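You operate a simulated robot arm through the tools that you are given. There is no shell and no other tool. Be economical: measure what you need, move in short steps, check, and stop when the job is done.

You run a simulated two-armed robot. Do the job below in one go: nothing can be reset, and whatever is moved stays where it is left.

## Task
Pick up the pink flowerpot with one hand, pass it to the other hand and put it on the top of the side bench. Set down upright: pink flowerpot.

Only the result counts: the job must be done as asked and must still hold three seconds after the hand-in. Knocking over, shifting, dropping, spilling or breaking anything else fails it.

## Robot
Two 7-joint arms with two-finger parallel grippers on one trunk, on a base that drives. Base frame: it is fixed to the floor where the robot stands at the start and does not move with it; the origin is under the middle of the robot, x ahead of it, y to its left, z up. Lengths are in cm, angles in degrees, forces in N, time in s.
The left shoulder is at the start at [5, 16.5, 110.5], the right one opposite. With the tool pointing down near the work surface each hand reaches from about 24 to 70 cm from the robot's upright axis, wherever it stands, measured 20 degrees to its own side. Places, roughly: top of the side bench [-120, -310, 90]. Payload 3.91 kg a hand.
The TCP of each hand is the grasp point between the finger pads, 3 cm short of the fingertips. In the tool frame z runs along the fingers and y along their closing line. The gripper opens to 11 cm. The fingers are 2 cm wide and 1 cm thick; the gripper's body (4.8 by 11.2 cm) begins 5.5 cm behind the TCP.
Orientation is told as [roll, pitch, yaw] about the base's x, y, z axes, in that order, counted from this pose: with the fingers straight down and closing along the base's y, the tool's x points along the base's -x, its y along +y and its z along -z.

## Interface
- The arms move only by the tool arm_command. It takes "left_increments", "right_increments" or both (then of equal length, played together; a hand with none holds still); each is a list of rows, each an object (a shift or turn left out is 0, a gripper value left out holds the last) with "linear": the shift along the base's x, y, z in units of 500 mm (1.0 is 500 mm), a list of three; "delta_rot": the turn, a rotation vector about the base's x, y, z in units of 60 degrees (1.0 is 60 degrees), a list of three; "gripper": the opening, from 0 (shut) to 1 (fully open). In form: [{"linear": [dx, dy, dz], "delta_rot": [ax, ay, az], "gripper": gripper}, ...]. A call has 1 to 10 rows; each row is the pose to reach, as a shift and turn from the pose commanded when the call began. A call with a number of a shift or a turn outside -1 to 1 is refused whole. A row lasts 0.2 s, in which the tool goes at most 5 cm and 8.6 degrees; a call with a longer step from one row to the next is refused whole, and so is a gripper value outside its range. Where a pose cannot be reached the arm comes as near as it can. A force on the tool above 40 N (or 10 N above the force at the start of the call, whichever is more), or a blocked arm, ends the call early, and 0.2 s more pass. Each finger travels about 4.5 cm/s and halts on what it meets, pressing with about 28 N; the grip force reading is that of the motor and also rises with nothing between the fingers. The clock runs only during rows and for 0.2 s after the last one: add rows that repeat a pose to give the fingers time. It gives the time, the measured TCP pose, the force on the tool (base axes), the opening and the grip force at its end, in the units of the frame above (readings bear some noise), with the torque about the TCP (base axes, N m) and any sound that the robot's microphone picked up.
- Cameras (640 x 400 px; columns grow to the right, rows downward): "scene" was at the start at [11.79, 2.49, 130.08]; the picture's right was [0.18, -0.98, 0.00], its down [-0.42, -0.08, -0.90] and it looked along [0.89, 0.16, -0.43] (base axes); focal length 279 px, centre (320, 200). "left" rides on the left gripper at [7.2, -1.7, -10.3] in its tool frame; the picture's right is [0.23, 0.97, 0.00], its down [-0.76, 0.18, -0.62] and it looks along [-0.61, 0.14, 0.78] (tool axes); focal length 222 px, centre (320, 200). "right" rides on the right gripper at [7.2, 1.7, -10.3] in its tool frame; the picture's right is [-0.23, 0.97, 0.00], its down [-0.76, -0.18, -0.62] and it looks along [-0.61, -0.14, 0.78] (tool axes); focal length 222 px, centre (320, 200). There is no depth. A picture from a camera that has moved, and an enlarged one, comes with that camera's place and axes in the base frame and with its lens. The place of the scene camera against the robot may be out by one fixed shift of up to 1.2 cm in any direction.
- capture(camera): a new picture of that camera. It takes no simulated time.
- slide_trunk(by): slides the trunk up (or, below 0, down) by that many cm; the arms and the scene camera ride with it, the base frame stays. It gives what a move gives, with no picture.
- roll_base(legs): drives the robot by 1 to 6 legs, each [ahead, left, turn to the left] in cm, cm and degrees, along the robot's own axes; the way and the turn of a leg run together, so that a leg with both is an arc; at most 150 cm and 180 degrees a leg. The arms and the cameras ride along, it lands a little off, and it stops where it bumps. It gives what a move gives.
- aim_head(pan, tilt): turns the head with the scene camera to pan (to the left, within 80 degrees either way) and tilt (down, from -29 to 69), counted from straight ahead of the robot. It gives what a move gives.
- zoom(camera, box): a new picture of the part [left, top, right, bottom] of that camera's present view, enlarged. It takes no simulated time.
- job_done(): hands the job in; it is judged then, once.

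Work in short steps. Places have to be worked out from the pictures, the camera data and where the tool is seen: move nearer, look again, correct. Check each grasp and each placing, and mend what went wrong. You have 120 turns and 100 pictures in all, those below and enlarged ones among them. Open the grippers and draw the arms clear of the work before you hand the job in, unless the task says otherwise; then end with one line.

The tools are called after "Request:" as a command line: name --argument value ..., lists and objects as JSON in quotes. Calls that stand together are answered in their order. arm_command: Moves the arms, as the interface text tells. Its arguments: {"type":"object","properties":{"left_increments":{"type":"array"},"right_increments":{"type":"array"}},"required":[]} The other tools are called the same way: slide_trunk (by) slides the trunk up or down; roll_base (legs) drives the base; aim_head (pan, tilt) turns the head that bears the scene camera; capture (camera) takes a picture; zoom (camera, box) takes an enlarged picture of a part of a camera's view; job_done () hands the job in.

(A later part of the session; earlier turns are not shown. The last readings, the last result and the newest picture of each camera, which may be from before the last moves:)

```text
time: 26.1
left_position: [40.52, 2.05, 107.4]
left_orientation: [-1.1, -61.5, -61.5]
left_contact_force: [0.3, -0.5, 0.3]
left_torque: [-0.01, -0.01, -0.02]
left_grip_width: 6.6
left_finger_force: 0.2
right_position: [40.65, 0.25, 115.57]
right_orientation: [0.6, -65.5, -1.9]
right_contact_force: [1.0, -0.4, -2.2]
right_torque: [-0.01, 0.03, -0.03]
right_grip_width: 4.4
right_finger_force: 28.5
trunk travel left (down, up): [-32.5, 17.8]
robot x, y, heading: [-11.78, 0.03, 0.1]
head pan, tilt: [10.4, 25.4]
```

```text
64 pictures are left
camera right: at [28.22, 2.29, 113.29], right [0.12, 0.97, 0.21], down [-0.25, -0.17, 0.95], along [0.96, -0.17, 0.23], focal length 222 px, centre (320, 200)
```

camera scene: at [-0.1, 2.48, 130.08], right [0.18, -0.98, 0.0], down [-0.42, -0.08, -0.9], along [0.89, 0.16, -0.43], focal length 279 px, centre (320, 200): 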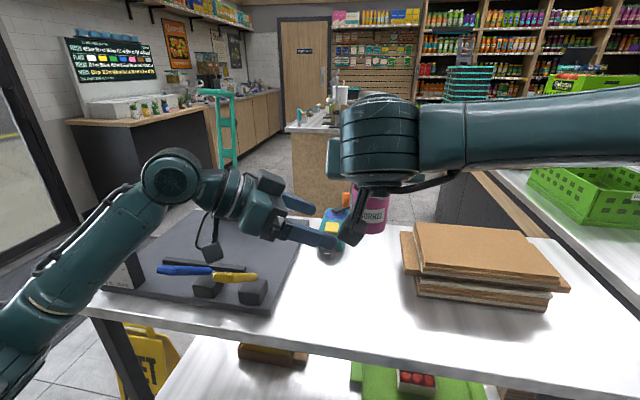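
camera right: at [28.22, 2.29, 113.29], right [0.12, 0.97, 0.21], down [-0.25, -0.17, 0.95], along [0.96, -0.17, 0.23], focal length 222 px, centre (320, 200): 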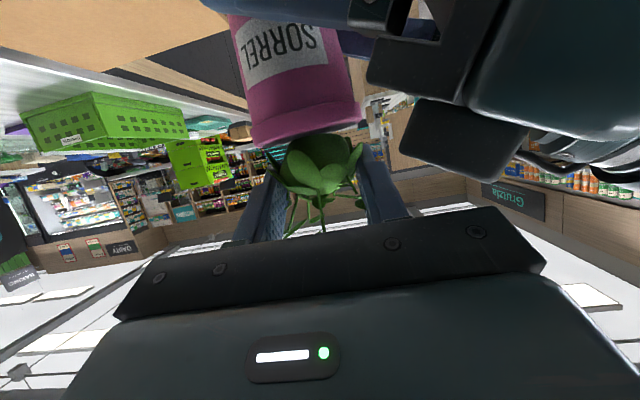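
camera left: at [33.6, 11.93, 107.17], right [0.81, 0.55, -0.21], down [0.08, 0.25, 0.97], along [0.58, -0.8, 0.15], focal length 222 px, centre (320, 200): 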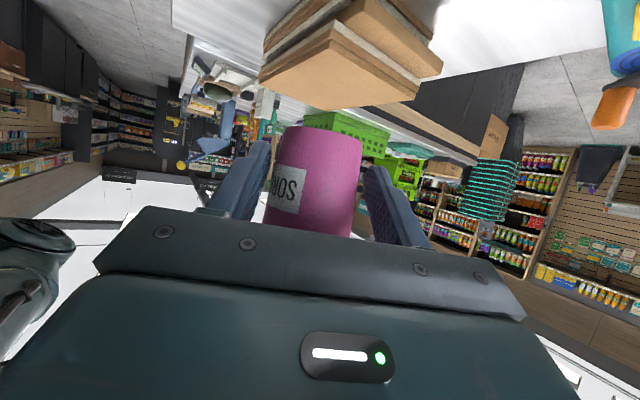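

Clear again with zero force. To gain room I'll flatten the left hand by 12° (its body drops below the right finger), then ease in 1 cm.

Request:
arm_command --left_increments '[{"linear": [0, 0, 0], "delta_rot": [-0.09, -0.047, 0]}, {"linear": [0, 0, 0.004], "delta_rot": [-0.177, -0.094, 0]}, {"linear": [0.005, -0.009, 0.004], "delta_rot": [-0.177, -0.094, 0]}, {"linear": [0.01, -0.018, 0.004], "delta_rot": [-0.177, -0.094, 0]}, {"linear": [0.01, -0.018, 0.004], "delta_rot": [-0.177, -0.094, 0]}]'

Request:
capture --camera "left"

Request:
capture --camera "right"

```text
time: 27.3
left_position: [41.08, 1.1, 107.59]
left_orientation: [-1.6, -73.4, -61.2]
left_contact_force: [-0.2, 0.6, -0.5]
left_torque: [-0.02, 0.01, 0.0]
left_grip_width: 6.61
left_finger_force: 0.0
right_position: [40.61, 0.28, 115.68]
right_orientation: [0.6, -65.4, -1.9]
right_contact_force: [0.6, 0.4, -1.8]
right_torque: [0.03, 0.02, -0.02]
right_grip_width: 4.42
right_finger_force: 28.0
trunk travel left (down, up): [-32.5, 17.8]
robot x, y, heading: [-12.37, 0.09, 0.1]
head pan, tilt: [10.4, 25.4]
```

```text
63 pictures are left
camera left: at [34.05, 11.07, 103.71], right [0.83, 0.5, -0.23], down [-0.01, 0.42, 0.91], along [0.55, -0.75, 0.36], focal length 222 px, centre (320, 200)
```

left: 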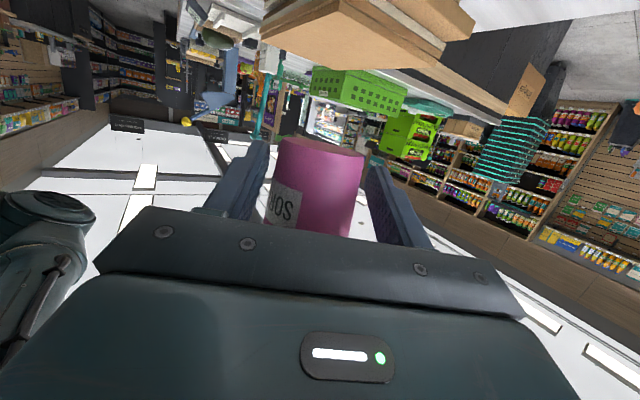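

```text
62 pictures are left
camera right: at [28.23, 2.28, 113.3], right [0.12, 0.97, 0.21], down [-0.25, -0.17, 0.95], along [0.96, -0.17, 0.23], focal length 222 px, centre (320, 200)
```

right: 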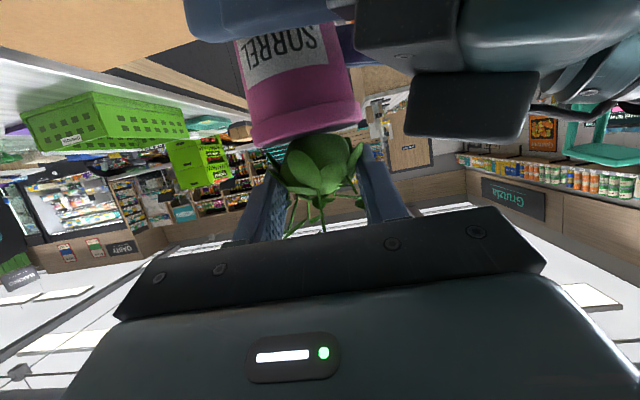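

No contact, and the left fingers straddle the pot body with room below the right hand. Close the left gripper.

Request:
arm_command --left_increments '[{"linear": [0, 0, 0], "gripper": 0.3}, {"linear": [0, 0, 0]}, {"linear": [0, 0, 0]}, {"linear": [0, 0, 0]}, {"linear": [0, 0, 0]}]'

```text
time: 28.5
left_position: [40.91, 1.16, 107.64]
left_orientation: [-1.5, -73.4, -61.6]
left_contact_force: [-13.2, -4.0, 0.1]
left_torque: [0.2, -0.42, -0.44]
left_grip_width: 5.35
left_finger_force: 28.7
right_position: [40.64, 0.2, 115.61]
right_orientation: [0.5, -65.4, -1.9]
right_contact_force: [13.8, 4.0, -2.5]
right_torque: [0.13, -0.67, 0.3]
right_grip_width: 4.41
right_finger_force: 27.9
trunk travel left (down, up): [-32.5, 17.8]
robot x, y, heading: [-11.93, 0.05, -0.3]
head pan, tilt: [10.4, 25.4]
```

Gripped at 5.35 cm, with about 13 N of sideways strain between the hands. I'll relieve that with a small left shift, then lift the left 4 mm to test whether its grip holds vertical load.

Request:
arm_command --left_increments '[{"linear": [-0.004, -0.001, 0]}, {"linear": [-0.006, -0.002, 0]}, {"linear": [-0.006, -0.002, 0]}]'

Request:
arm_command --left_increments '[{"linear": [0, 0, 0.004]}, {"linear": [0, 0, 0.008]}, {"linear": [0, 0, 0.008]}]'

```text
time: 29.3
left_position: [40.9, 1.15, 107.73]
left_orientation: [-1.7, -73.4, -60.9]
left_contact_force: [3.5, -2.6, -0.5]
left_torque: [0.11, 0.39, -0.25]
left_grip_width: 5.36
left_finger_force: 27.7
right_position: [40.53, 0.27, 115.51]
right_orientation: [0.4, -65.2, -1.7]
right_contact_force: [-3.9, 2.3, -2.1]
right_torque: [0.08, -0.05, 0.26]
right_grip_width: 4.39
right_finger_force: 27.4
trunk travel left (down, up): [-32.5, 17.8]
robot x, y, heading: [-11.6, -0.21, -0.0]
head pan, tilt: [10.4, 25.4]
```

```text
time: 30.1
left_position: [40.91, 1.04, 107.76]
left_orientation: [-2.0, -73.0, -60.7]
left_contact_force: [11.9, 0.2, -11.8]
left_torque: [0.37, 0.26, -0.23]
left_grip_width: 5.38
left_finger_force: 28.0
right_position: [40.65, 0.25, 115.88]
right_orientation: [0.4, -65.6, -2.0]
right_contact_force: [-11.9, -0.4, 11.4]
right_torque: [-0.28, 0.64, 0.29]
right_grip_width: 4.38
right_finger_force: 28.3
trunk travel left (down, up): [-32.5, 17.8]
robot x, y, heading: [-11.79, 0.58, 0.1]
head pan, tilt: [10.4, 25.4]
```

The left grip holds nearly 12 N vertically without slipping. I'll relax that strain, open the right hand, then draw it back along its axis.

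Request:
arm_command --left_increments '[{"linear": [0, 0, -0.004]}, {"linear": [0, 0, -0.007]}, {"linear": [0, 0, -0.007]}, {"linear": [0, 0, -0.007]}, {"linear": [0, 0, -0.007]}, {"linear": [0, 0, -0.007]}]' --right_increments '[{"linear": [0, 0, 0]}, {"linear": [0, 0, 0]}, {"linear": [0, 0, 0], "gripper": 0.5}, {"linear": [0, 0, 0], "gripper": 0.7}, {"linear": [0, 0, 0], "gripper": 0.75}, {"linear": [0, 0, 0], "gripper": 0.75}]'

Request:
capture --camera "right"

```text
time: 31.5
left_position: [40.87, 0.87, 107.64]
left_orientation: [-1.5, -73.5, -61.1]
left_contact_force: [-0.5, 0.5, -1.3]
left_torque: [0.01, 0.0, -0.04]
left_grip_width: 5.38
left_finger_force: 28.1
right_position: [40.59, 0.33, 115.65]
right_orientation: [0.5, -65.5, -1.9]
right_contact_force: [1.4, 0.4, 1.1]
right_torque: [0.01, -0.01, 0.0]
right_grip_width: 8.26
right_finger_force: 0.0
trunk travel left (down, up): [-32.5, 17.8]
robot x, y, heading: [-11.95, -0.1, -0.0]
head pan, tilt: [10.4, 25.4]
```

```text
61 pictures are left
camera right: at [28.23, 2.28, 113.29], right [0.12, 0.97, 0.21], down [-0.25, -0.17, 0.95], along [0.96, -0.17, 0.23], focal length 222 px, centre (320, 200)
```

right: 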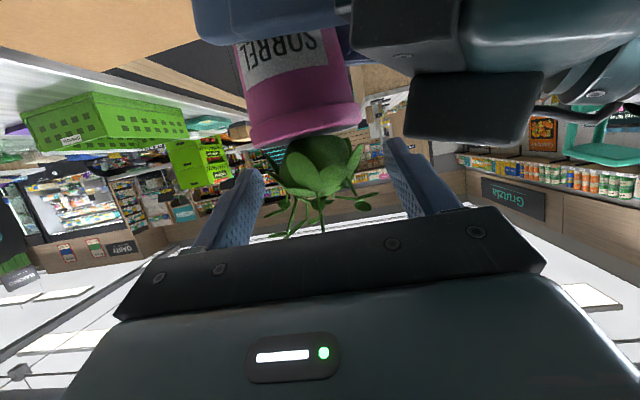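

The left hand holds the pot with no slip and the right is free. I'll withdraw the right hand back and up, then off to the right.

Request:
arm_command --right_increments '[{"linear": [-0.05, 0, 0.03]}, {"linear": [-0.11, -0.01, 0.07]}, {"linear": [-0.15, -0.03, 0.11]}, {"linear": [-0.15, -0.1, 0.13]}, {"linear": [-0.15, -0.18, 0.14]}, {"linear": [-0.15, -0.26, 0.14]}, {"linear": [-0.15, -0.34, 0.14]}, {"linear": [-0.15, -0.34, 0.14]}]'

Request:
capture --camera "scene"

Request:
capture --camera "left"

```text
time: 33.3
left_position: [40.63, 1.04, 107.64]
left_orientation: [-1.6, -73.4, -61.2]
left_contact_force: [-0.3, -0.4, -1.6]
left_torque: [0.03, 0.0, -0.02]
left_grip_width: 5.39
left_finger_force: 28.2
right_position: [33.27, -16.86, 122.74]
right_orientation: [0.4, -65.4, -1.8]
right_contact_force: [0.3, -0.3, 0.1]
right_torque: [-0.02, 0.0, -0.02]
right_grip_width: 8.24
right_finger_force: 0.0
trunk travel left (down, up): [-32.5, 17.8]
robot x, y, heading: [-11.72, -0.12, 0.3]
head pan, tilt: [10.4, 25.4]
```

```text
60 pictures are left
camera scene: at [-0.09, 2.49, 130.08], right [0.18, -0.98, 0.0], down [-0.42, -0.08, -0.9], along [0.89, 0.16, -0.43], focal length 279 px, centre (320, 200)
```

scene: 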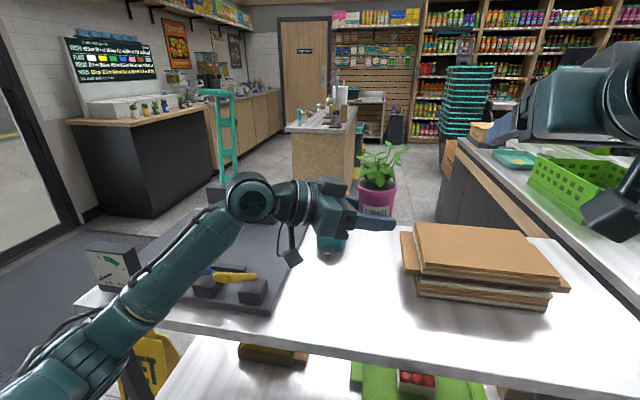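

```text
59 pictures are left
camera left: at [33.79, 11.0, 103.76], right [0.83, 0.5, -0.23], down [-0.01, 0.42, 0.91], along [0.55, -0.75, 0.36], focal length 222 px, centre (320, 200)
```

left: 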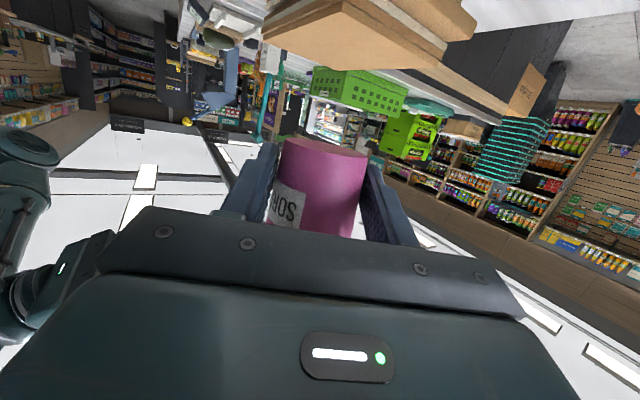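

Handover done: the left hand holds the pot upright at 5.39 cm. I'll raise it and draw it closer, well above the table items, and tilt the right hand back to pointing down for driving.

Request:
arm_command --left_increments '[{"linear": [0, 0, 0.04]}, {"linear": [0, 0, 0.1]}, {"linear": [-0.02, 0, 0.16]}, {"linear": [-0.06, 0.02, 0.2]}, {"linear": [-0.1, 0.04, 0.2]}, {"linear": [-0.14, 0.06, 0.2]}, {"linear": [-0.18, 0.08, 0.2]}, {"linear": [-0.2, 0.1, 0.2]}, {"linear": [-0.2, 0.1, 0.2]}]' --right_increments '[{"linear": [0, 0, 0], "delta_rot": [0, 0.12, 0]}, {"linear": [-0.01, 0, 0], "delta_rot": [0, 0.25, 0]}, {"linear": [-0.02, -0.01, 0], "delta_rot": [0, 0.375, 0]}, {"linear": [-0.03, -0.02, 0], "delta_rot": [0, 0.5, 0]}, {"linear": [-0.04, -0.03, 0], "delta_rot": [0, 0.625, 0]}, {"linear": [-0.05, -0.04, 0], "delta_rot": [0, 0.75, 0]}, {"linear": [-0.06, -0.05, 0], "delta_rot": [0, 0.875, 0]}, {"linear": [-0.06, -0.06, 0], "delta_rot": [0, 1.0, 0]}, {"linear": [-0.06, -0.06, 0], "delta_rot": [0, 1.0, 0]}]'

Request:
aim_head --pan -75 --tilt 25

Request:
capture --camera "scene"

```text
time: 35.3
left_position: [30.7, 6.02, 117.68]
left_orientation: [-1.6, -73.2, -61.1]
left_contact_force: [-0.2, 0.5, -2.0]
left_torque: [0.01, 0.02, 0.06]
left_grip_width: 5.34
left_finger_force: 27.5
right_position: [30.09, -19.74, 122.74]
right_orientation: [-1.1, -5.3, -0.8]
right_contact_force: [0.6, -0.2, -0.2]
right_torque: [-0.03, 0.0, 0.01]
right_grip_width: 8.27
right_finger_force: 0.2
trunk travel left (down, up): [-32.5, 17.8]
robot x, y, heading: [-11.83, 0.2, 0.2]
head pan, tilt: [10.4, 25.4]
```

```text
time: 36.9
left_position: [30.71, 5.96, 117.74]
left_orientation: [-1.5, -73.5, -61.2]
left_contact_force: [-1.2, 0.1, -2.3]
left_torque: [0.01, 0.02, -0.01]
left_grip_width: 5.35
left_finger_force: 27.6
right_position: [30.08, -19.86, 122.72]
right_orientation: [-1.1, -5.4, -0.9]
right_contact_force: [-0.1, -0.4, 0.5]
right_torque: [-0.02, -0.03, 0.0]
right_grip_width: 8.25
right_finger_force: 0.0
trunk travel left (down, up): [-32.5, 17.8]
robot x, y, heading: [-11.98, 0.09, 0.1]
head pan, tilt: [-75.0, 25.0]
```

```text
58 pictures are left
camera scene: at [-6.75, -8.08, 130.15], right [-0.97, -0.26, 0.0], down [-0.11, 0.41, -0.91], along [0.24, -0.88, -0.42], focal length 279 px, centre (320, 200)
```

scene: 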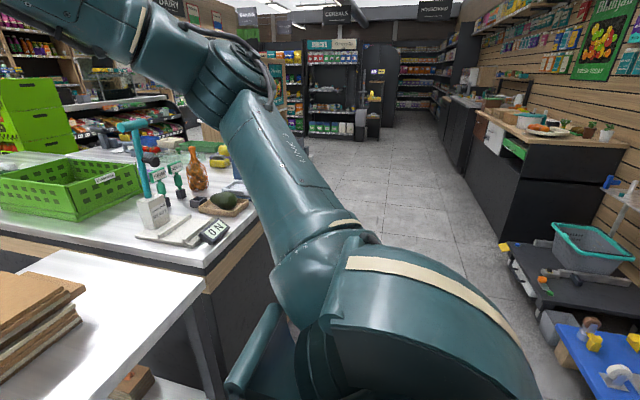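

The side bench (black body, wooden top) is at image right, matching its given place. I'll zoom in on it.

Request:
zoom --camera "scene" --box '[420, 60, 640, 250]'

```text
2.11 times, centred on (530, 155) of scene
camera zoom: at [-6.75, -8.08, 130.15], right [-0.97, -0.26, 0.0], down [-0.11, 0.41, -0.91], along [0.24, -0.88, -0.42], focal length 587 px, centre (-122, 295)
```

zoom: 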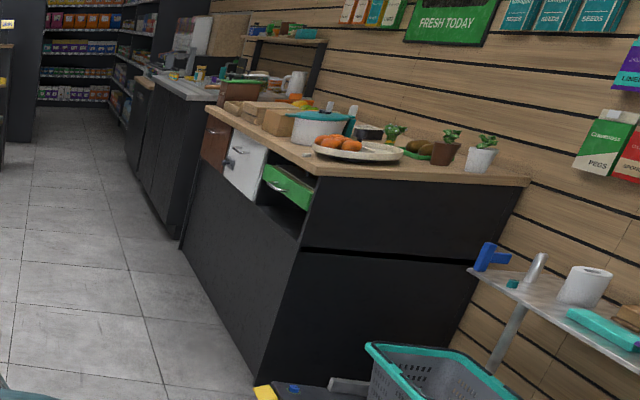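

The bench top's front edge runs along x ≈ −85, and its near end is at y ≈ −200 with a free strip beside the plate. The aisle between it and the counter looks clear. I'll turn right 90° in place and look ahead.

Request:
roll_base --legs '[[0, 0, -90]]'

Request:
aim_head --pan -15 --tilt 25

Request:
capture --camera "scene"

```text
time: 38.5
left_position: [30.91, -4.51, 117.08]
left_orientation: [-3.3, -72.4, -73.0]
left_contact_force: [-0.4, 0.3, -1.6]
left_torque: [0.0, 0.01, -0.04]
left_grip_width: 5.36
left_finger_force: 28.1
right_position: [23.27, -29.79, 122.75]
right_orientation: [-1.0, -5.5, -15.3]
right_contact_force: [-0.4, 0.3, -0.2]
right_torque: [-0.06, -0.01, 0.01]
right_grip_width: 8.24
right_finger_force: 0.0
trunk travel left (down, up): [-32.5, 17.8]
robot x, y, heading: [-12.44, 0.24, -14.2]
head pan, tilt: [-75.0, 25.0]
stopped in leg 1: the robot was blocked; the commanded pose is now the measured one
```

```text
time: 39.8
left_position: [30.91, -4.45, 117.17]
left_orientation: [-3.3, -72.5, -73.1]
left_contact_force: [-0.8, 0.4, -2.2]
left_torque: [0.02, 0.01, 0.0]
left_grip_width: 5.33
left_finger_force: 28.1
right_position: [23.26, -29.57, 122.81]
right_orientation: [-1.1, -5.7, -15.4]
right_contact_force: [0.2, 0.2, 0.0]
right_torque: [0.0, 0.01, 0.01]
right_grip_width: 8.25
right_finger_force: 0.0
trunk travel left (down, up): [-32.5, 17.8]
robot x, y, heading: [-11.71, -0.42, -14.6]
head pan, tilt: [-15.0, 25.0]
```

```text
56 pictures are left
camera scene: at [-1.89, -4.44, 130.2], right [-0.49, -0.87, 0.0], down [-0.36, 0.21, -0.91], along [0.79, -0.45, -0.42], focal length 279 px, centre (320, 200)
```

scene: 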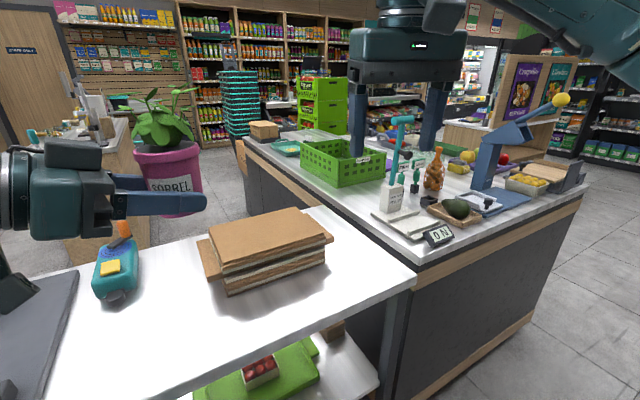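

The turn was blocked at 14°. I'll look to the left and down to find what touched.

Request:
aim_head --pan 50 --tilt 45

Request:
capture --camera "scene"

```text
time: 41.2
left_position: [31.03, -4.4, 117.13]
left_orientation: [-3.3, -72.4, -73.0]
left_contact_force: [0.4, 0.1, -2.7]
left_torque: [0.03, 0.03, 0.0]
left_grip_width: 5.33
left_finger_force: 28.1
right_position: [23.19, -29.54, 122.77]
right_orientation: [-1.1, -5.5, -15.3]
right_contact_force: [0.9, -0.6, -0.3]
right_torque: [-0.02, 0.01, 0.0]
right_grip_width: 8.26
right_finger_force: 0.1
trunk travel left (down, up): [-32.5, 17.8]
robot x, y, heading: [-12.2, 0.11, -14.4]
head pan, tilt: [50.0, 45.0]
```

```text
55 pictures are left
camera scene: at [-3.25, 4.83, 127.14], right [0.58, -0.81, 0.0], down [-0.57, -0.41, -0.71], along [0.58, 0.41, -0.7], focal length 279 px, centre (320, 200)
```

scene: 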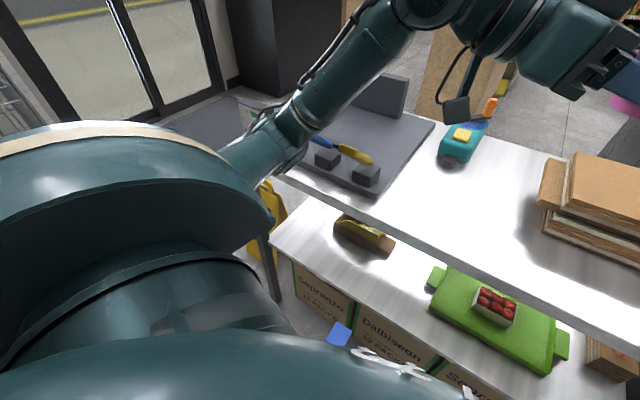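

The left elbow appears to have met the gauge box at the table's corner. I'll zoom in before backing off.

Request:
zoom --camera "scene" --box '[190, 60, 430, 210]'

```text
2.67 times, centred on (310, 135) of scene
camera zoom: at [-3.25, 4.83, 127.14], right [0.58, -0.81, 0.0], down [-0.57, -0.41, -0.71], along [0.58, 0.41, -0.7], focal length 744 px, centre (347, 373)
```

zoom: 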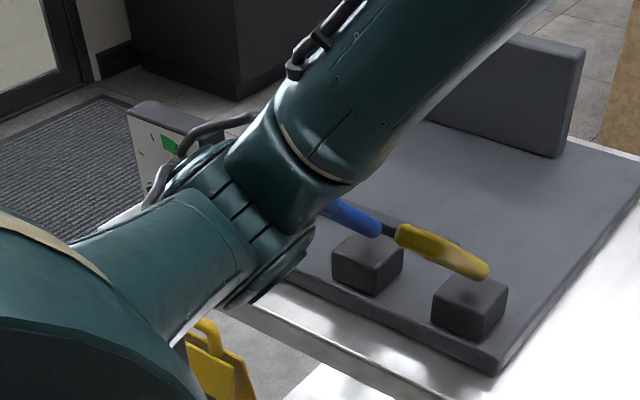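

The elbow is right beside the gauge box. I'll turn back left to undo the contact, then reverse away from the table.

Request:
roll_base --legs '[[0, 0, 13]]'

Request:
capture --camera "scene"

```text
time: 42.4
left_position: [31.22, 5.29, 117.01]
left_orientation: [-4.1, -72.4, -59.3]
left_contact_force: [0.0, 0.1, -2.1]
left_torque: [0.02, 0.0, -0.01]
left_grip_width: 5.35
left_finger_force: 28.5
right_position: [29.46, -20.8, 122.69]
right_orientation: [-1.1, -5.4, -2.5]
right_contact_force: [-0.6, 0.1, 0.0]
right_torque: [-0.03, 0.02, -0.01]
right_grip_width: 8.25
right_finger_force: 0.1
trunk travel left (down, up): [-32.5, 17.8]
robot x, y, heading: [-12.05, 0.15, -1.5]
head pan, tilt: [50.0, 45.0]
```

```text
53 pictures are left
camera scene: at [-3.88, 6.86, 127.09], right [0.75, -0.66, 0.0], down [-0.47, -0.53, -0.71], along [0.47, 0.53, -0.71], focal length 279 px, centre (320, 200)
```

scene: 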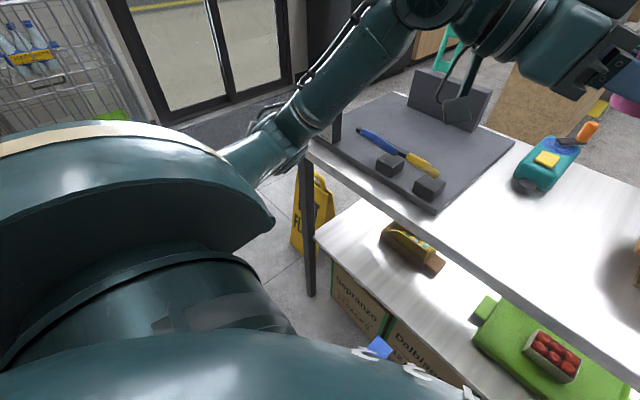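

Turned back without contact. Now reverse 20 cm and check the table's corner.

Request:
roll_base --legs '[[-20, 0, 0]]'

Request:
capture --camera "scene"

```text
time: 44.0
left_position: [11.28, 5.99, 116.91]
left_orientation: [-4.0, -72.5, -59.4]
left_contact_force: [-0.7, -0.5, -2.1]
left_torque: [0.05, 0.01, -0.02]
left_grip_width: 5.34
left_finger_force: 27.8
right_position: [9.68, -20.39, 122.67]
right_orientation: [-1.1, -5.3, -2.5]
right_contact_force: [-0.2, -0.4, 0.3]
right_torque: [-0.02, -0.03, -0.02]
right_grip_width: 8.24
right_finger_force: 0.1
trunk travel left (down, up): [-32.5, 17.8]
robot x, y, heading: [-32.07, 0.46, -1.6]
head pan, tilt: [50.0, 45.0]
```

```text
52 pictures are left
camera scene: at [-23.76, 7.38, 127.1], right [0.75, -0.66, 0.0], down [-0.47, -0.53, -0.71], along [0.47, 0.53, -0.71], focal length 279 px, centre (320, 200)
```

scene: 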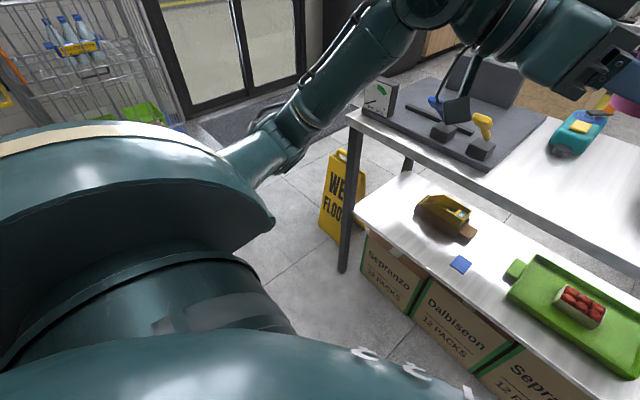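

The gauge, handles and mat are all in place. Before turning I'll check what lies to the right and behind.

Request:
aim_head --pan -80 --tilt 30

Request:
capture --camera "scene"

```text
time: 46.1
left_position: [11.41, 5.93, 116.98]
left_orientation: [-4.1, -72.4, -59.3]
left_contact_force: [0.5, -0.2, -2.4]
left_torque: [0.03, 0.02, -0.02]
left_grip_width: 5.34
left_finger_force: 28.1
right_position: [9.75, -20.31, 122.59]
right_orientation: [-1.1, -5.3, -2.5]
right_contact_force: [-0.1, 0.2, 0.6]
right_torque: [-0.01, 0.02, 0.01]
right_grip_width: 8.24
right_finger_force: 0.2
trunk travel left (down, up): [-32.5, 17.8]
robot x, y, heading: [-31.99, 0.39, -1.2]
head pan, tilt: [-80.0, 30.0]
```

```text
51 pictures are left
camera scene: at [-27.76, -7.66, 129.35], right [-0.99, -0.15, 0.0], down [-0.07, 0.49, -0.87], along [0.13, -0.86, -0.5], focal length 279 px, centre (320, 200)
```

scene: 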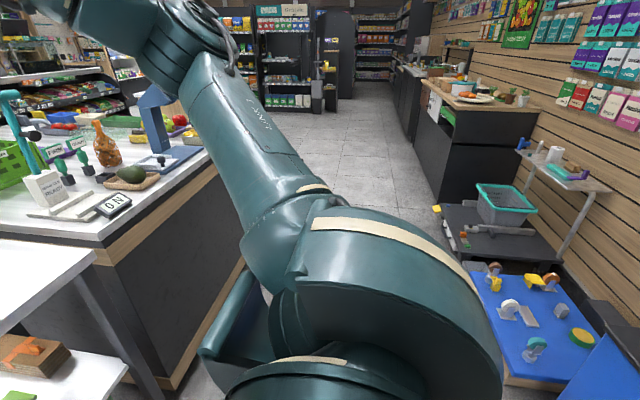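

Only low items lie to the right and nothing tall is within arm's reach. Turn right to face down the aisle.

Request:
roll_base --legs '[[0, 0, -88]]'

Request:
aim_head --pan 0 --tilt 25

Request:
capture --camera "scene"

```text
time: 50.2
left_position: [-24.52, -42.47, 116.95]
left_orientation: [-4.1, -72.4, -146.8]
left_contact_force: [-0.1, -0.7, -1.8]
left_torque: [0.02, -0.02, -0.02]
left_grip_width: 5.35
left_finger_force: 28.4
right_position: [-50.92, -41.93, 122.53]
right_orientation: [-1.1, -5.3, -89.9]
right_contact_force: [-0.4, 1.1, -0.6]
right_torque: [0.01, -0.04, 0.0]
right_grip_width: 8.29
right_finger_force: 0.0
trunk travel left (down, up): [-32.5, 17.8]
robot x, y, heading: [-31.28, 0.71, -89.2]
head pan, tilt: [-80.0, 30.0]
```

```text
time: 51.7
left_position: [-24.61, -42.39, 116.88]
left_orientation: [-4.1, -72.3, -146.8]
left_contact_force: [-0.8, 1.0, -2.2]
left_torque: [0.0, -0.01, 0.0]
left_grip_width: 5.36
left_finger_force: 28.0
right_position: [-50.98, -41.92, 122.64]
right_orientation: [-1.1, -5.3, -89.8]
right_contact_force: [-0.1, 0.0, 0.3]
right_torque: [-0.04, -0.02, 0.03]
right_grip_width: 8.26
right_finger_force: 0.0
trunk travel left (down, up): [-32.5, 17.8]
robot x, y, heading: [-31.85, 0.39, -88.9]
head pan, tilt: [0.0, 25.0]
```

```text
50 pictures are left
camera scene: at [-31.82, -10.79, 130.15], right [-1.0, -0.02, 0.0], down [-0.01, 0.42, -0.91], along [0.02, -0.91, -0.42], focal length 279 px, centre (320, 200)
```

scene: 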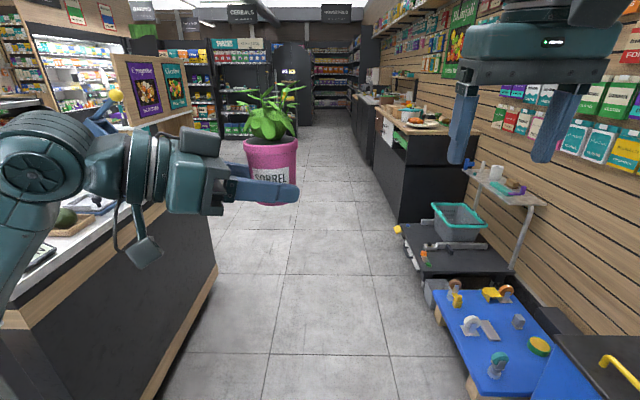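

The aisle is clear: counter face at x ≈ +40, low carts at x < −75. I'll drive 150 cm ahead.

Request:
roll_base --legs '[[150, 0, -1]]'

Request:
aim_head --pan -40 --tilt 28

Request:
capture --camera "scene"

```text
time: 59.2
left_position: [-22.62, -192.97, 116.71]
left_orientation: [-4.2, -72.4, -147.1]
left_contact_force: [0.0, 0.2, -2.3]
left_torque: [0.03, 0.02, -0.01]
left_grip_width: 5.36
left_finger_force: 28.1
right_position: [-48.89, -192.34, 122.57]
right_orientation: [-1.2, -5.4, -90.4]
right_contact_force: [-0.4, -0.4, 0.3]
right_torque: [0.02, 0.0, 0.02]
right_grip_width: 8.27
right_finger_force: 0.1
trunk travel left (down, up): [-32.5, 17.8]
robot x, y, heading: [-29.55, -149.86, -89.2]
head pan, tilt: [0.0, 25.0]
```

```text
time: 60.2
left_position: [-22.49, -193.03, 116.9]
left_orientation: [-4.3, -72.4, -147.1]
left_contact_force: [-0.3, 0.6, -1.9]
left_torque: [0.01, -0.01, -0.01]
left_grip_width: 5.35
left_finger_force: 28.1
right_position: [-48.85, -192.41, 122.55]
right_orientation: [-1.1, -5.4, -90.3]
right_contact_force: [-0.5, 0.8, 0.4]
right_torque: [-0.01, -0.01, 0.01]
right_grip_width: 8.25
right_finger_force: 0.0
trunk travel left (down, up): [-32.5, 17.8]
robot x, y, heading: [-29.58, -149.72, -89.1]
head pan, tilt: [-40.0, 28.0]
```

```text
49 pictures are left
camera scene: at [-35.55, -159.19, 129.67], right [-0.77, 0.63, 0.0], down [0.3, 0.36, -0.88], along [-0.56, -0.68, -0.47], focal length 279 px, centre (320, 200)
```

scene: 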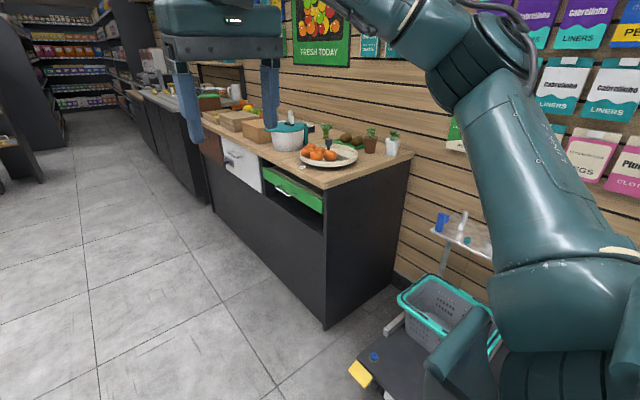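

The bench top looks lower than 90 (z ≈ 82–90, to be measured), with its near-front corner around (−90 to −97, −220 to −233). The strip near that corner is free. I'll drive on 75 cm, then turn right to face it.

Request:
roll_base --legs '[[75, 0, 0], [0, 0, -90]]'

Request:
aim_head --pan 10 --tilt 40

Request:
capture --camera "scene"

```text
time: 68.1
left_position: [-71.58, -231.6, 116.88]
left_orientation: [-4.3, -72.4, 123.0]
left_contact_force: [-0.5, 0.7, -2.2]
left_torque: [-0.02, -0.01, 0.02]
left_grip_width: 5.35
left_finger_force: 28.1
right_position: [-70.99, -205.36, 122.64]
right_orientation: [-1.1, -5.3, 179.8]
right_contact_force: [0.8, 0.5, -0.2]
right_torque: [0.0, 0.0, 0.0]
right_grip_width: 8.26
right_finger_force: 0.1
trunk travel left (down, up): [-32.5, 17.8]
robot x, y, heading: [-28.81, -224.65, -179.6]
head pan, tilt: [-40.0, 28.0]
```

```text
time: 69.3
left_position: [-71.56, -231.71, 116.72]
left_orientation: [-4.1, -72.4, 123.0]
left_contact_force: [0.1, -0.8, -1.8]
left_torque: [-0.03, -0.01, 0.0]
left_grip_width: 5.36
left_finger_force: 28.2
right_position: [-70.95, -205.38, 122.63]
right_orientation: [-1.2, -5.4, 179.8]
right_contact_force: [-0.5, -0.2, 0.9]
right_torque: [0.0, 0.0, -0.01]
right_grip_width: 8.25
right_finger_force: 0.0
trunk travel left (down, up): [-32.5, 17.8]
robot x, y, heading: [-28.67, -224.64, -179.3]
head pan, tilt: [10.0, 40.0]
```

```text
48 pictures are left
camera scene: at [-40.09, -225.32, 127.82], right [-0.19, 0.98, 0.0], down [0.63, 0.12, -0.77], along [-0.75, -0.14, -0.64], focal length 279 px, centre (320, 200)
```

scene: 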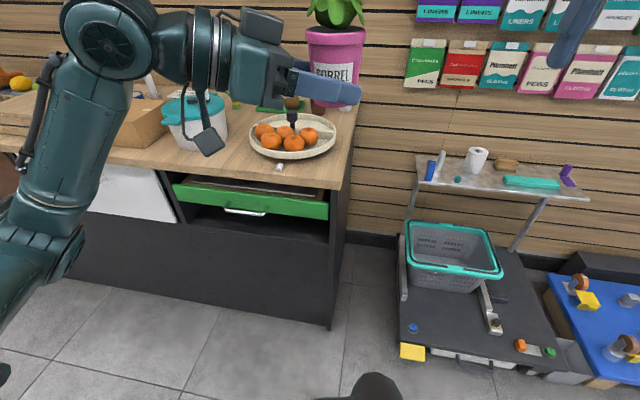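

The top's near-front corner solves to about (−96, −230) with the surface at z ≈ 84. I plan to set the pot at (−102, −237), clear of the plate. A dark object shows at the bottom of the picture, so I'll look down there first.

Request:
aim_head --pan -10 --tilt 65

Request:
capture --camera "scene"

```text
time: 70.2
left_position: [-71.72, -231.67, 116.79]
left_orientation: [-4.1, -72.4, 123.0]
left_contact_force: [0.1, 0.6, -2.5]
left_torque: [-0.02, 0.0, -0.04]
left_grip_width: 5.34
left_finger_force: 28.1
right_position: [-70.89, -205.37, 122.57]
right_orientation: [-1.2, -5.4, 179.8]
right_contact_force: [-0.7, 0.4, 0.1]
right_torque: [0.01, -0.02, -0.05]
right_grip_width: 8.23
right_finger_force: 0.0
trunk travel left (down, up): [-32.5, 17.8]
robot x, y, heading: [-28.68, -224.61, -179.1]
head pan, tilt: [-10.0, 65.0]
```

```text
47 pictures are left
camera scene: at [-37.73, -222.77, 124.59], right [0.16, 0.99, 0.0], down [0.89, -0.14, -0.42], along [-0.42, 0.07, -0.91], focal length 279 px, centre (320, 200)
```

scene: 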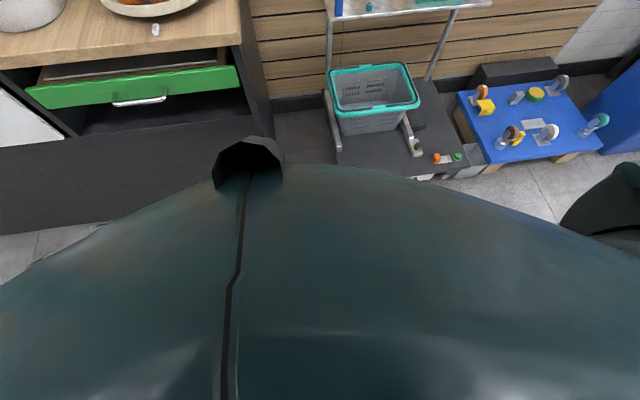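

That is the robot's own trunk. I'll turn the left hand to point at the bench (yaw about +54°), keeping the pot high, then advance.

Request:
arm_command --left_increments '[{"linear": [0, 0, 0], "delta_rot": [0, 0, 0.125]}, {"linear": [0, -0.01, 0], "delta_rot": [0, 0, 0.25]}, {"linear": [0, -0.02, 0], "delta_rot": [0, 0, 0.375]}, {"linear": [0, -0.03, 0], "delta_rot": [0, 0, 0.5]}, {"linear": [0, -0.04, 0], "delta_rot": [0, 0, 0.625]}, {"linear": [0, -0.05, 0], "delta_rot": [0, 0, 0.75]}, {"linear": [0, -0.06, 0], "delta_rot": [0, 0, 0.85]}, {"linear": [0, -0.07, 0], "delta_rot": [0, 0, 0.92]}, {"linear": [0, -0.07, 0], "delta_rot": [0, 0, 0.92]}]'

Request:
roll_base --legs '[[13, 0, 0]]'

Request:
aim_head --pan 20 --tilt 35

Request:
capture --camera "scene"

Request:
capture --camera "left"

```text
time: 72.2
left_position: [-71.59, -235.06, 116.87]
left_orientation: [-4.2, -72.5, 178.2]
left_contact_force: [0.0, 0.0, -1.5]
left_torque: [0.0, -0.02, -0.02]
left_grip_width: 5.34
left_finger_force: 28.2
right_position: [-70.93, -205.32, 122.61]
right_orientation: [-1.1, -5.3, 179.8]
right_contact_force: [-0.1, 0.1, 0.6]
right_torque: [-0.02, 0.01, -0.03]
right_grip_width: 8.25
right_finger_force: 0.1
trunk travel left (down, up): [-32.5, 17.8]
robot x, y, heading: [-28.41, -224.56, -179.2]
head pan, tilt: [-10.0, 65.0]
```

```text
time: 73.5
left_position: [-84.6, -235.37, 116.79]
left_orientation: [-4.1, -72.3, 178.3]
left_contact_force: [-0.3, 0.2, -2.7]
left_torque: [0.03, -0.04, -0.02]
left_grip_width: 5.31
left_finger_force: 27.9
right_position: [-84.05, -205.52, 122.54]
right_orientation: [-1.1, -5.4, 179.7]
right_contact_force: [-0.6, 0.2, 0.7]
right_torque: [0.01, -0.01, -0.01]
right_grip_width: 8.24
right_finger_force: 0.0
trunk travel left (down, up): [-32.5, 17.8]
robot x, y, heading: [-41.73, -224.26, -179.3]
head pan, tilt: [-10.0, 65.0]
```

```text
time: 74.4
left_position: [-84.62, -235.24, 116.93]
left_orientation: [-4.1, -72.4, 178.2]
left_contact_force: [0.2, 0.2, -1.9]
left_torque: [-0.02, -0.04, -0.01]
left_grip_width: 5.37
left_finger_force: 28.2
right_position: [-83.89, -205.54, 122.5]
right_orientation: [-1.1, -5.3, 179.8]
right_contact_force: [0.1, 0.7, -0.2]
right_torque: [-0.01, -0.02, 0.02]
right_grip_width: 8.23
right_finger_force: 0.0
trunk travel left (down, up): [-32.5, 17.8]
robot x, y, heading: [-41.47, -224.89, -179.3]
head pan, tilt: [20.0, 35.0]
```

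```text
46 pictures are left
camera scene: at [-52.93, -227.02, 128.57], right [-0.35, 0.94, 0.0], down [0.54, 0.2, -0.82], along [-0.77, -0.29, -0.57], focal length 279 px, centre (320, 200)
```

scene: 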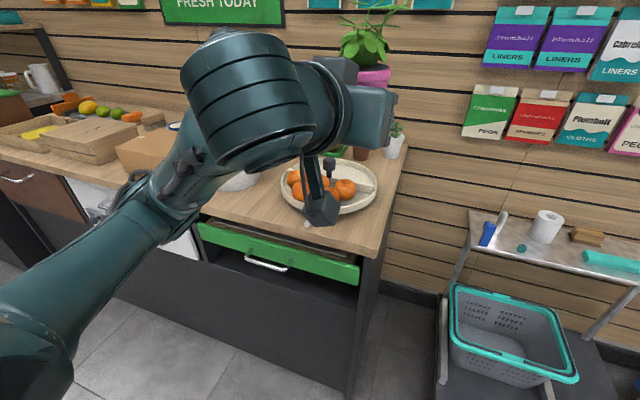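

```text
45 pictures are left
camera left: at [-72.32, -234.66, 113.21], right [-0.03, -0.97, -0.24], down [0.34, -0.23, 0.91], along [-0.94, -0.05, 0.34], focal length 222 px, centre (320, 200)
```

left: 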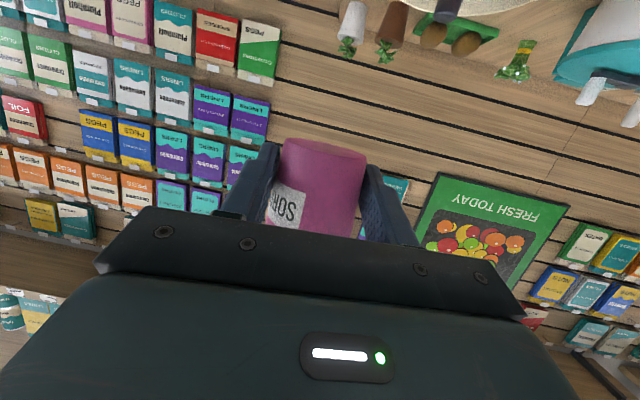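

The pot is held upright facing the bench. I'll move it out over the free corner at height, to TCP x ≈ −100.4, y ≈ −235.5.

Request:
arm_command --left_increments '[{"linear": [-0.07, 0, 0]}, {"linear": [-0.14, 0, 0]}, {"linear": [-0.21, 0, 0]}, {"linear": [-0.28, -0.004, 0]}, {"linear": [-0.316, -0.004, 0]}, {"linear": [-0.316, -0.004, 0]}]'

Request:
slide_trunk --by -18

Request:
capture --camera "scene"

Request:
capture --camera "left"

```text
time: 75.8
left_position: [-100.32, -235.6, 116.8]
left_orientation: [-4.1, -72.4, 178.1]
left_contact_force: [0.4, -0.6, -2.8]
left_torque: [-0.03, -0.03, -0.03]
left_grip_width: 5.36
left_finger_force: 28.1
right_position: [-83.82, -205.49, 122.63]
right_orientation: [-1.1, -5.3, 179.8]
right_contact_force: [0.3, 0.1, 0.6]
right_torque: [0.0, 0.0, 0.02]
right_grip_width: 8.25
right_finger_force: 0.1
trunk travel left (down, up): [-32.5, 17.8]
robot x, y, heading: [-41.47, -224.81, -179.1]
head pan, tilt: [20.0, 35.0]
```

```text
time: 77.8
left_position: [-100.31, -235.59, 99.0]
left_orientation: [-4.1, -72.3, 178.0]
left_contact_force: [0.6, -0.7, -2.2]
left_torque: [0.01, 0.01, 0.02]
left_grip_width: 5.32
left_finger_force: 28.4
right_position: [-83.99, -205.51, 104.6]
right_orientation: [-1.1, -5.3, 179.9]
right_contact_force: [0.2, -0.2, -0.6]
right_torque: [-0.02, 0.03, -0.01]
right_grip_width: 8.28
right_finger_force: 0.1
trunk travel left (down, up): [-14.5, 35.8]
robot x, y, heading: [-41.37, -225.09, -179.2]
head pan, tilt: [20.0, 35.0]
```

```text
44 pictures are left
camera scene: at [-52.93, -227.03, 110.58], right [-0.35, 0.94, 0.0], down [0.54, 0.2, -0.82], along [-0.77, -0.29, -0.57], focal length 279 px, centre (320, 200)
```

scene: 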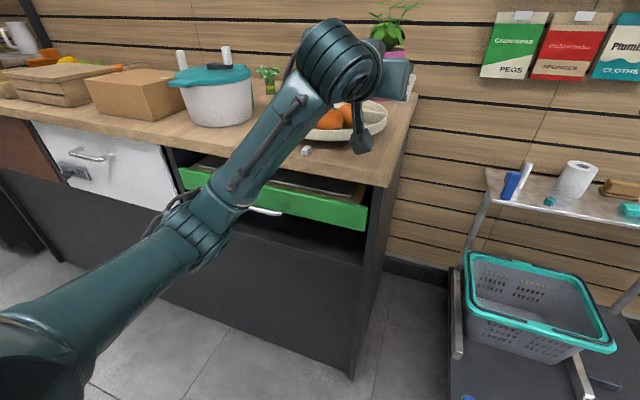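

```text
43 pictures are left
camera left: at [-88.11, -234.95, 95.21], right [-0.03, -0.97, -0.24], down [0.34, -0.23, 0.91], along [-0.94, -0.05, 0.34], focal length 222 px, centre (320, 200)
```

left: 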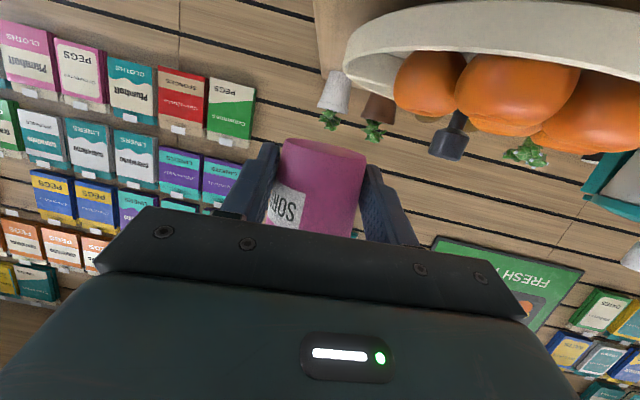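

The bench surface solves to z ≈ 84 and the corner to (−96, −230.5), while the bowl's rim reaches about (−105, −241). I'll nudge the pot 0.8 cm toward the free end and lower 9 cm.

Request:
arm_command --left_increments '[{"linear": [0, 0.008, -0.03]}, {"linear": [0, 0.016, -0.07]}, {"linear": [0, 0.016, -0.11]}, {"linear": [0, 0.016, -0.15]}, {"linear": [0, 0.016, -0.18]}, {"linear": [0, 0.016, -0.18]}]'

Request:
capture --camera "scene"

Request:
capture --camera "left"

```text
time: 79.2
left_position: [-100.28, -234.83, 89.87]
left_orientation: [-4.1, -72.3, 178.1]
left_contact_force: [0.3, -0.5, -2.4]
left_torque: [-0.01, -0.03, -0.01]
left_grip_width: 5.34
left_finger_force: 27.8
right_position: [-83.81, -205.52, 104.71]
right_orientation: [-1.1, -5.3, 179.8]
right_contact_force: [0.8, 0.4, -0.4]
right_torque: [0.0, 0.01, 0.01]
right_grip_width: 8.26
right_finger_force: 0.0
trunk travel left (down, up): [-14.5, 35.8]
robot x, y, heading: [-41.89, -224.82, -179.4]
head pan, tilt: [20.0, 35.0]
```

```text
42 pictures are left
camera scene: at [-52.94, -227.03, 110.57], right [-0.35, 0.94, 0.0], down [0.54, 0.2, -0.82], along [-0.77, -0.29, -0.57], focal length 279 px, centre (320, 200)
```

scene: 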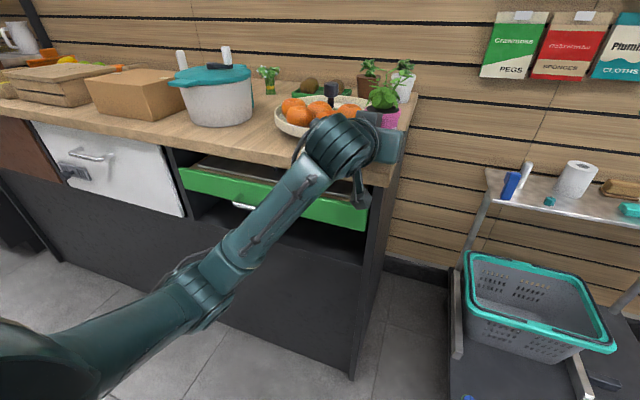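

```text
41 pictures are left
camera left: at [-88.07, -234.22, 86.18], right [-0.03, -0.97, -0.24], down [0.34, -0.23, 0.91], along [-0.94, -0.05, 0.34], focal length 222 px, centre (320, 200)
```

left: 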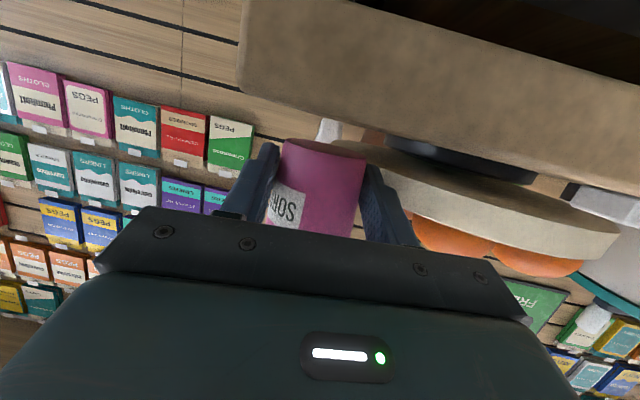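

The hand camera sees the bench's front edge: the top is at z ≈ 86, with the pot's base about 1.3 cm above it. The bowl is about 3 cm clear of the fingers. I'll lower 1 cm and read the force.

Request:
arm_command --left_increments '[{"linear": [0, 0, -0.006]}, {"linear": [0, 0, -0.012]}, {"linear": [0, 0, -0.018]}, {"linear": [0, 0, -0.018]}]'

Request:
capture --camera "left"

```text
time: 80.2
left_position: [-100.41, -234.75, 89.06]
left_orientation: [-4.1, -72.5, 178.1]
left_contact_force: [-0.2, 0.1, -1.5]
left_torque: [-0.05, -0.04, 0.0]
left_grip_width: 5.35
left_finger_force: 28.4
right_position: [-83.88, -205.53, 104.68]
right_orientation: [-1.1, -5.3, 179.7]
right_contact_force: [-0.4, 0.0, 0.5]
right_torque: [-0.03, 0.01, -0.02]
right_grip_width: 8.26
right_finger_force: 0.0
trunk travel left (down, up): [-14.5, 35.8]
robot x, y, heading: [-41.51, -224.71, -179.4]
head pan, tilt: [20.0, 35.0]
```

```text
40 pictures are left
camera left: at [-88.08, -234.13, 85.28], right [-0.03, -0.97, -0.24], down [0.34, -0.23, 0.91], along [-0.94, -0.05, 0.34], focal length 222 px, centre (320, 200)
```

left: 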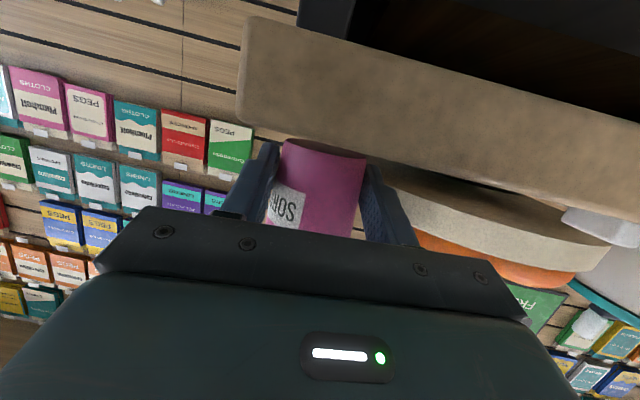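

The base is now about 0.5 cm above the top. I'll continue in 2 mm steps.

Request:
arm_command --left_increments '[{"linear": [0, 0, -0.004]}, {"linear": [0, 0, -0.008]}, {"linear": [0, 0, -0.008]}]'

Request:
arm_command --left_increments '[{"linear": [0, 0, -0.004]}, {"linear": [0, 0, -0.004]}]'

```text
time: 81.0
left_position: [-100.43, -234.79, 88.56]
left_orientation: [-4.1, -72.5, 178.2]
left_contact_force: [0.2, -1.0, -2.3]
left_torque: [0.05, -0.02, 0.02]
left_grip_width: 5.33
left_finger_force: 28.3
right_position: [-83.84, -205.55, 104.71]
right_orientation: [-1.1, -5.3, 179.8]
right_contact_force: [-0.8, 0.3, 0.2]
right_torque: [0.0, 0.01, -0.02]
right_grip_width: 8.29
right_finger_force: 0.1
trunk travel left (down, up): [-14.5, 35.8]
robot x, y, heading: [-41.8, -224.53, -179.4]
head pan, tilt: [20.0, 35.0]
```

```text
time: 81.6
left_position: [-100.42, -234.75, 88.27]
left_orientation: [-4.1, -72.3, 178.2]
left_contact_force: [0.2, -0.3, -2.1]
left_torque: [-0.03, -0.02, -0.02]
left_grip_width: 5.33
left_finger_force: 28.5
right_position: [-83.79, -205.44, 104.6]
right_orientation: [-1.2, -5.2, 179.8]
right_contact_force: [0.8, 0.0, 0.4]
right_torque: [0.0, 0.01, -0.04]
right_grip_width: 8.24
right_finger_force: 0.1
trunk travel left (down, up): [-14.5, 35.8]
robot x, y, heading: [-41.91, -224.79, -179.4]
head pan, tilt: [20.0, 35.0]
```

Still carrying the full weight (about −2 N), so no contact yet. A few more 2 mm steps.

Request:
arm_command --left_increments '[{"linear": [0, 0, -0.004]}, {"linear": [0, 0, -0.004]}]'

Request:
arm_command --left_increments '[{"linear": [0, 0, -0.004]}, {"linear": [0, 0, -0.004]}]'

Request:
capture --camera "left"

```text
time: 82.2
left_position: [-100.32, -234.83, 88.18]
left_orientation: [-4.3, -72.5, 178.2]
left_contact_force: [-1.4, 0.3, 2.8]
left_torque: [-0.08, 0.07, -0.03]
left_grip_width: 5.35
left_finger_force: 28.1
right_position: [-83.94, -205.44, 104.46]
right_orientation: [-1.1, -5.3, 179.8]
right_contact_force: [-0.1, -0.7, 0.6]
right_torque: [0.0, -0.03, -0.03]
right_grip_width: 8.23
right_finger_force: 0.0
trunk travel left (down, up): [-14.5, 35.8]
robot x, y, heading: [-41.72, -224.83, -179.3]
head pan, tilt: [20.0, 35.0]
```

```text
time: 82.8
left_position: [-100.32, -234.6, 88.25]
left_orientation: [-4.2, -72.8, 178.2]
left_contact_force: [-5.5, 1.2, 10.4]
left_torque: [-0.25, 0.18, -0.1]
left_grip_width: 5.32
left_finger_force: 28.1
right_position: [-83.82, -205.51, 104.74]
right_orientation: [-1.1, -5.4, 179.7]
right_contact_force: [-0.3, -0.1, 0.3]
right_torque: [-0.02, 0.03, -0.02]
right_grip_width: 8.25
right_finger_force: 0.1
trunk travel left (down, up): [-14.5, 35.8]
robot x, y, heading: [-41.46, -224.69, -179.5]
head pan, tilt: [20.0, 35.0]
```

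```text
39 pictures are left
camera left: at [-88.09, -234.12, 84.49], right [-0.03, -0.97, -0.24], down [0.35, -0.23, 0.91], along [-0.94, -0.05, 0.34], focal length 222 px, centre (320, 200)
```

left: 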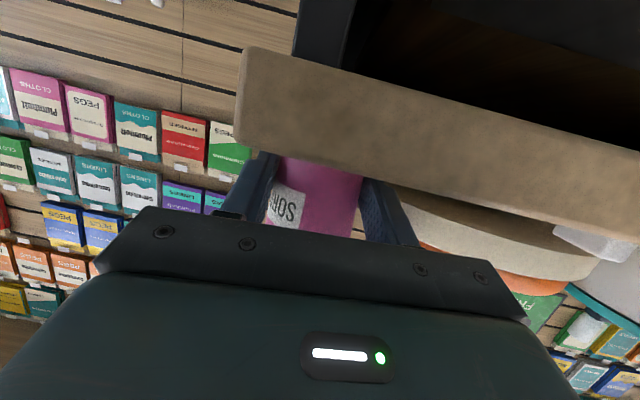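

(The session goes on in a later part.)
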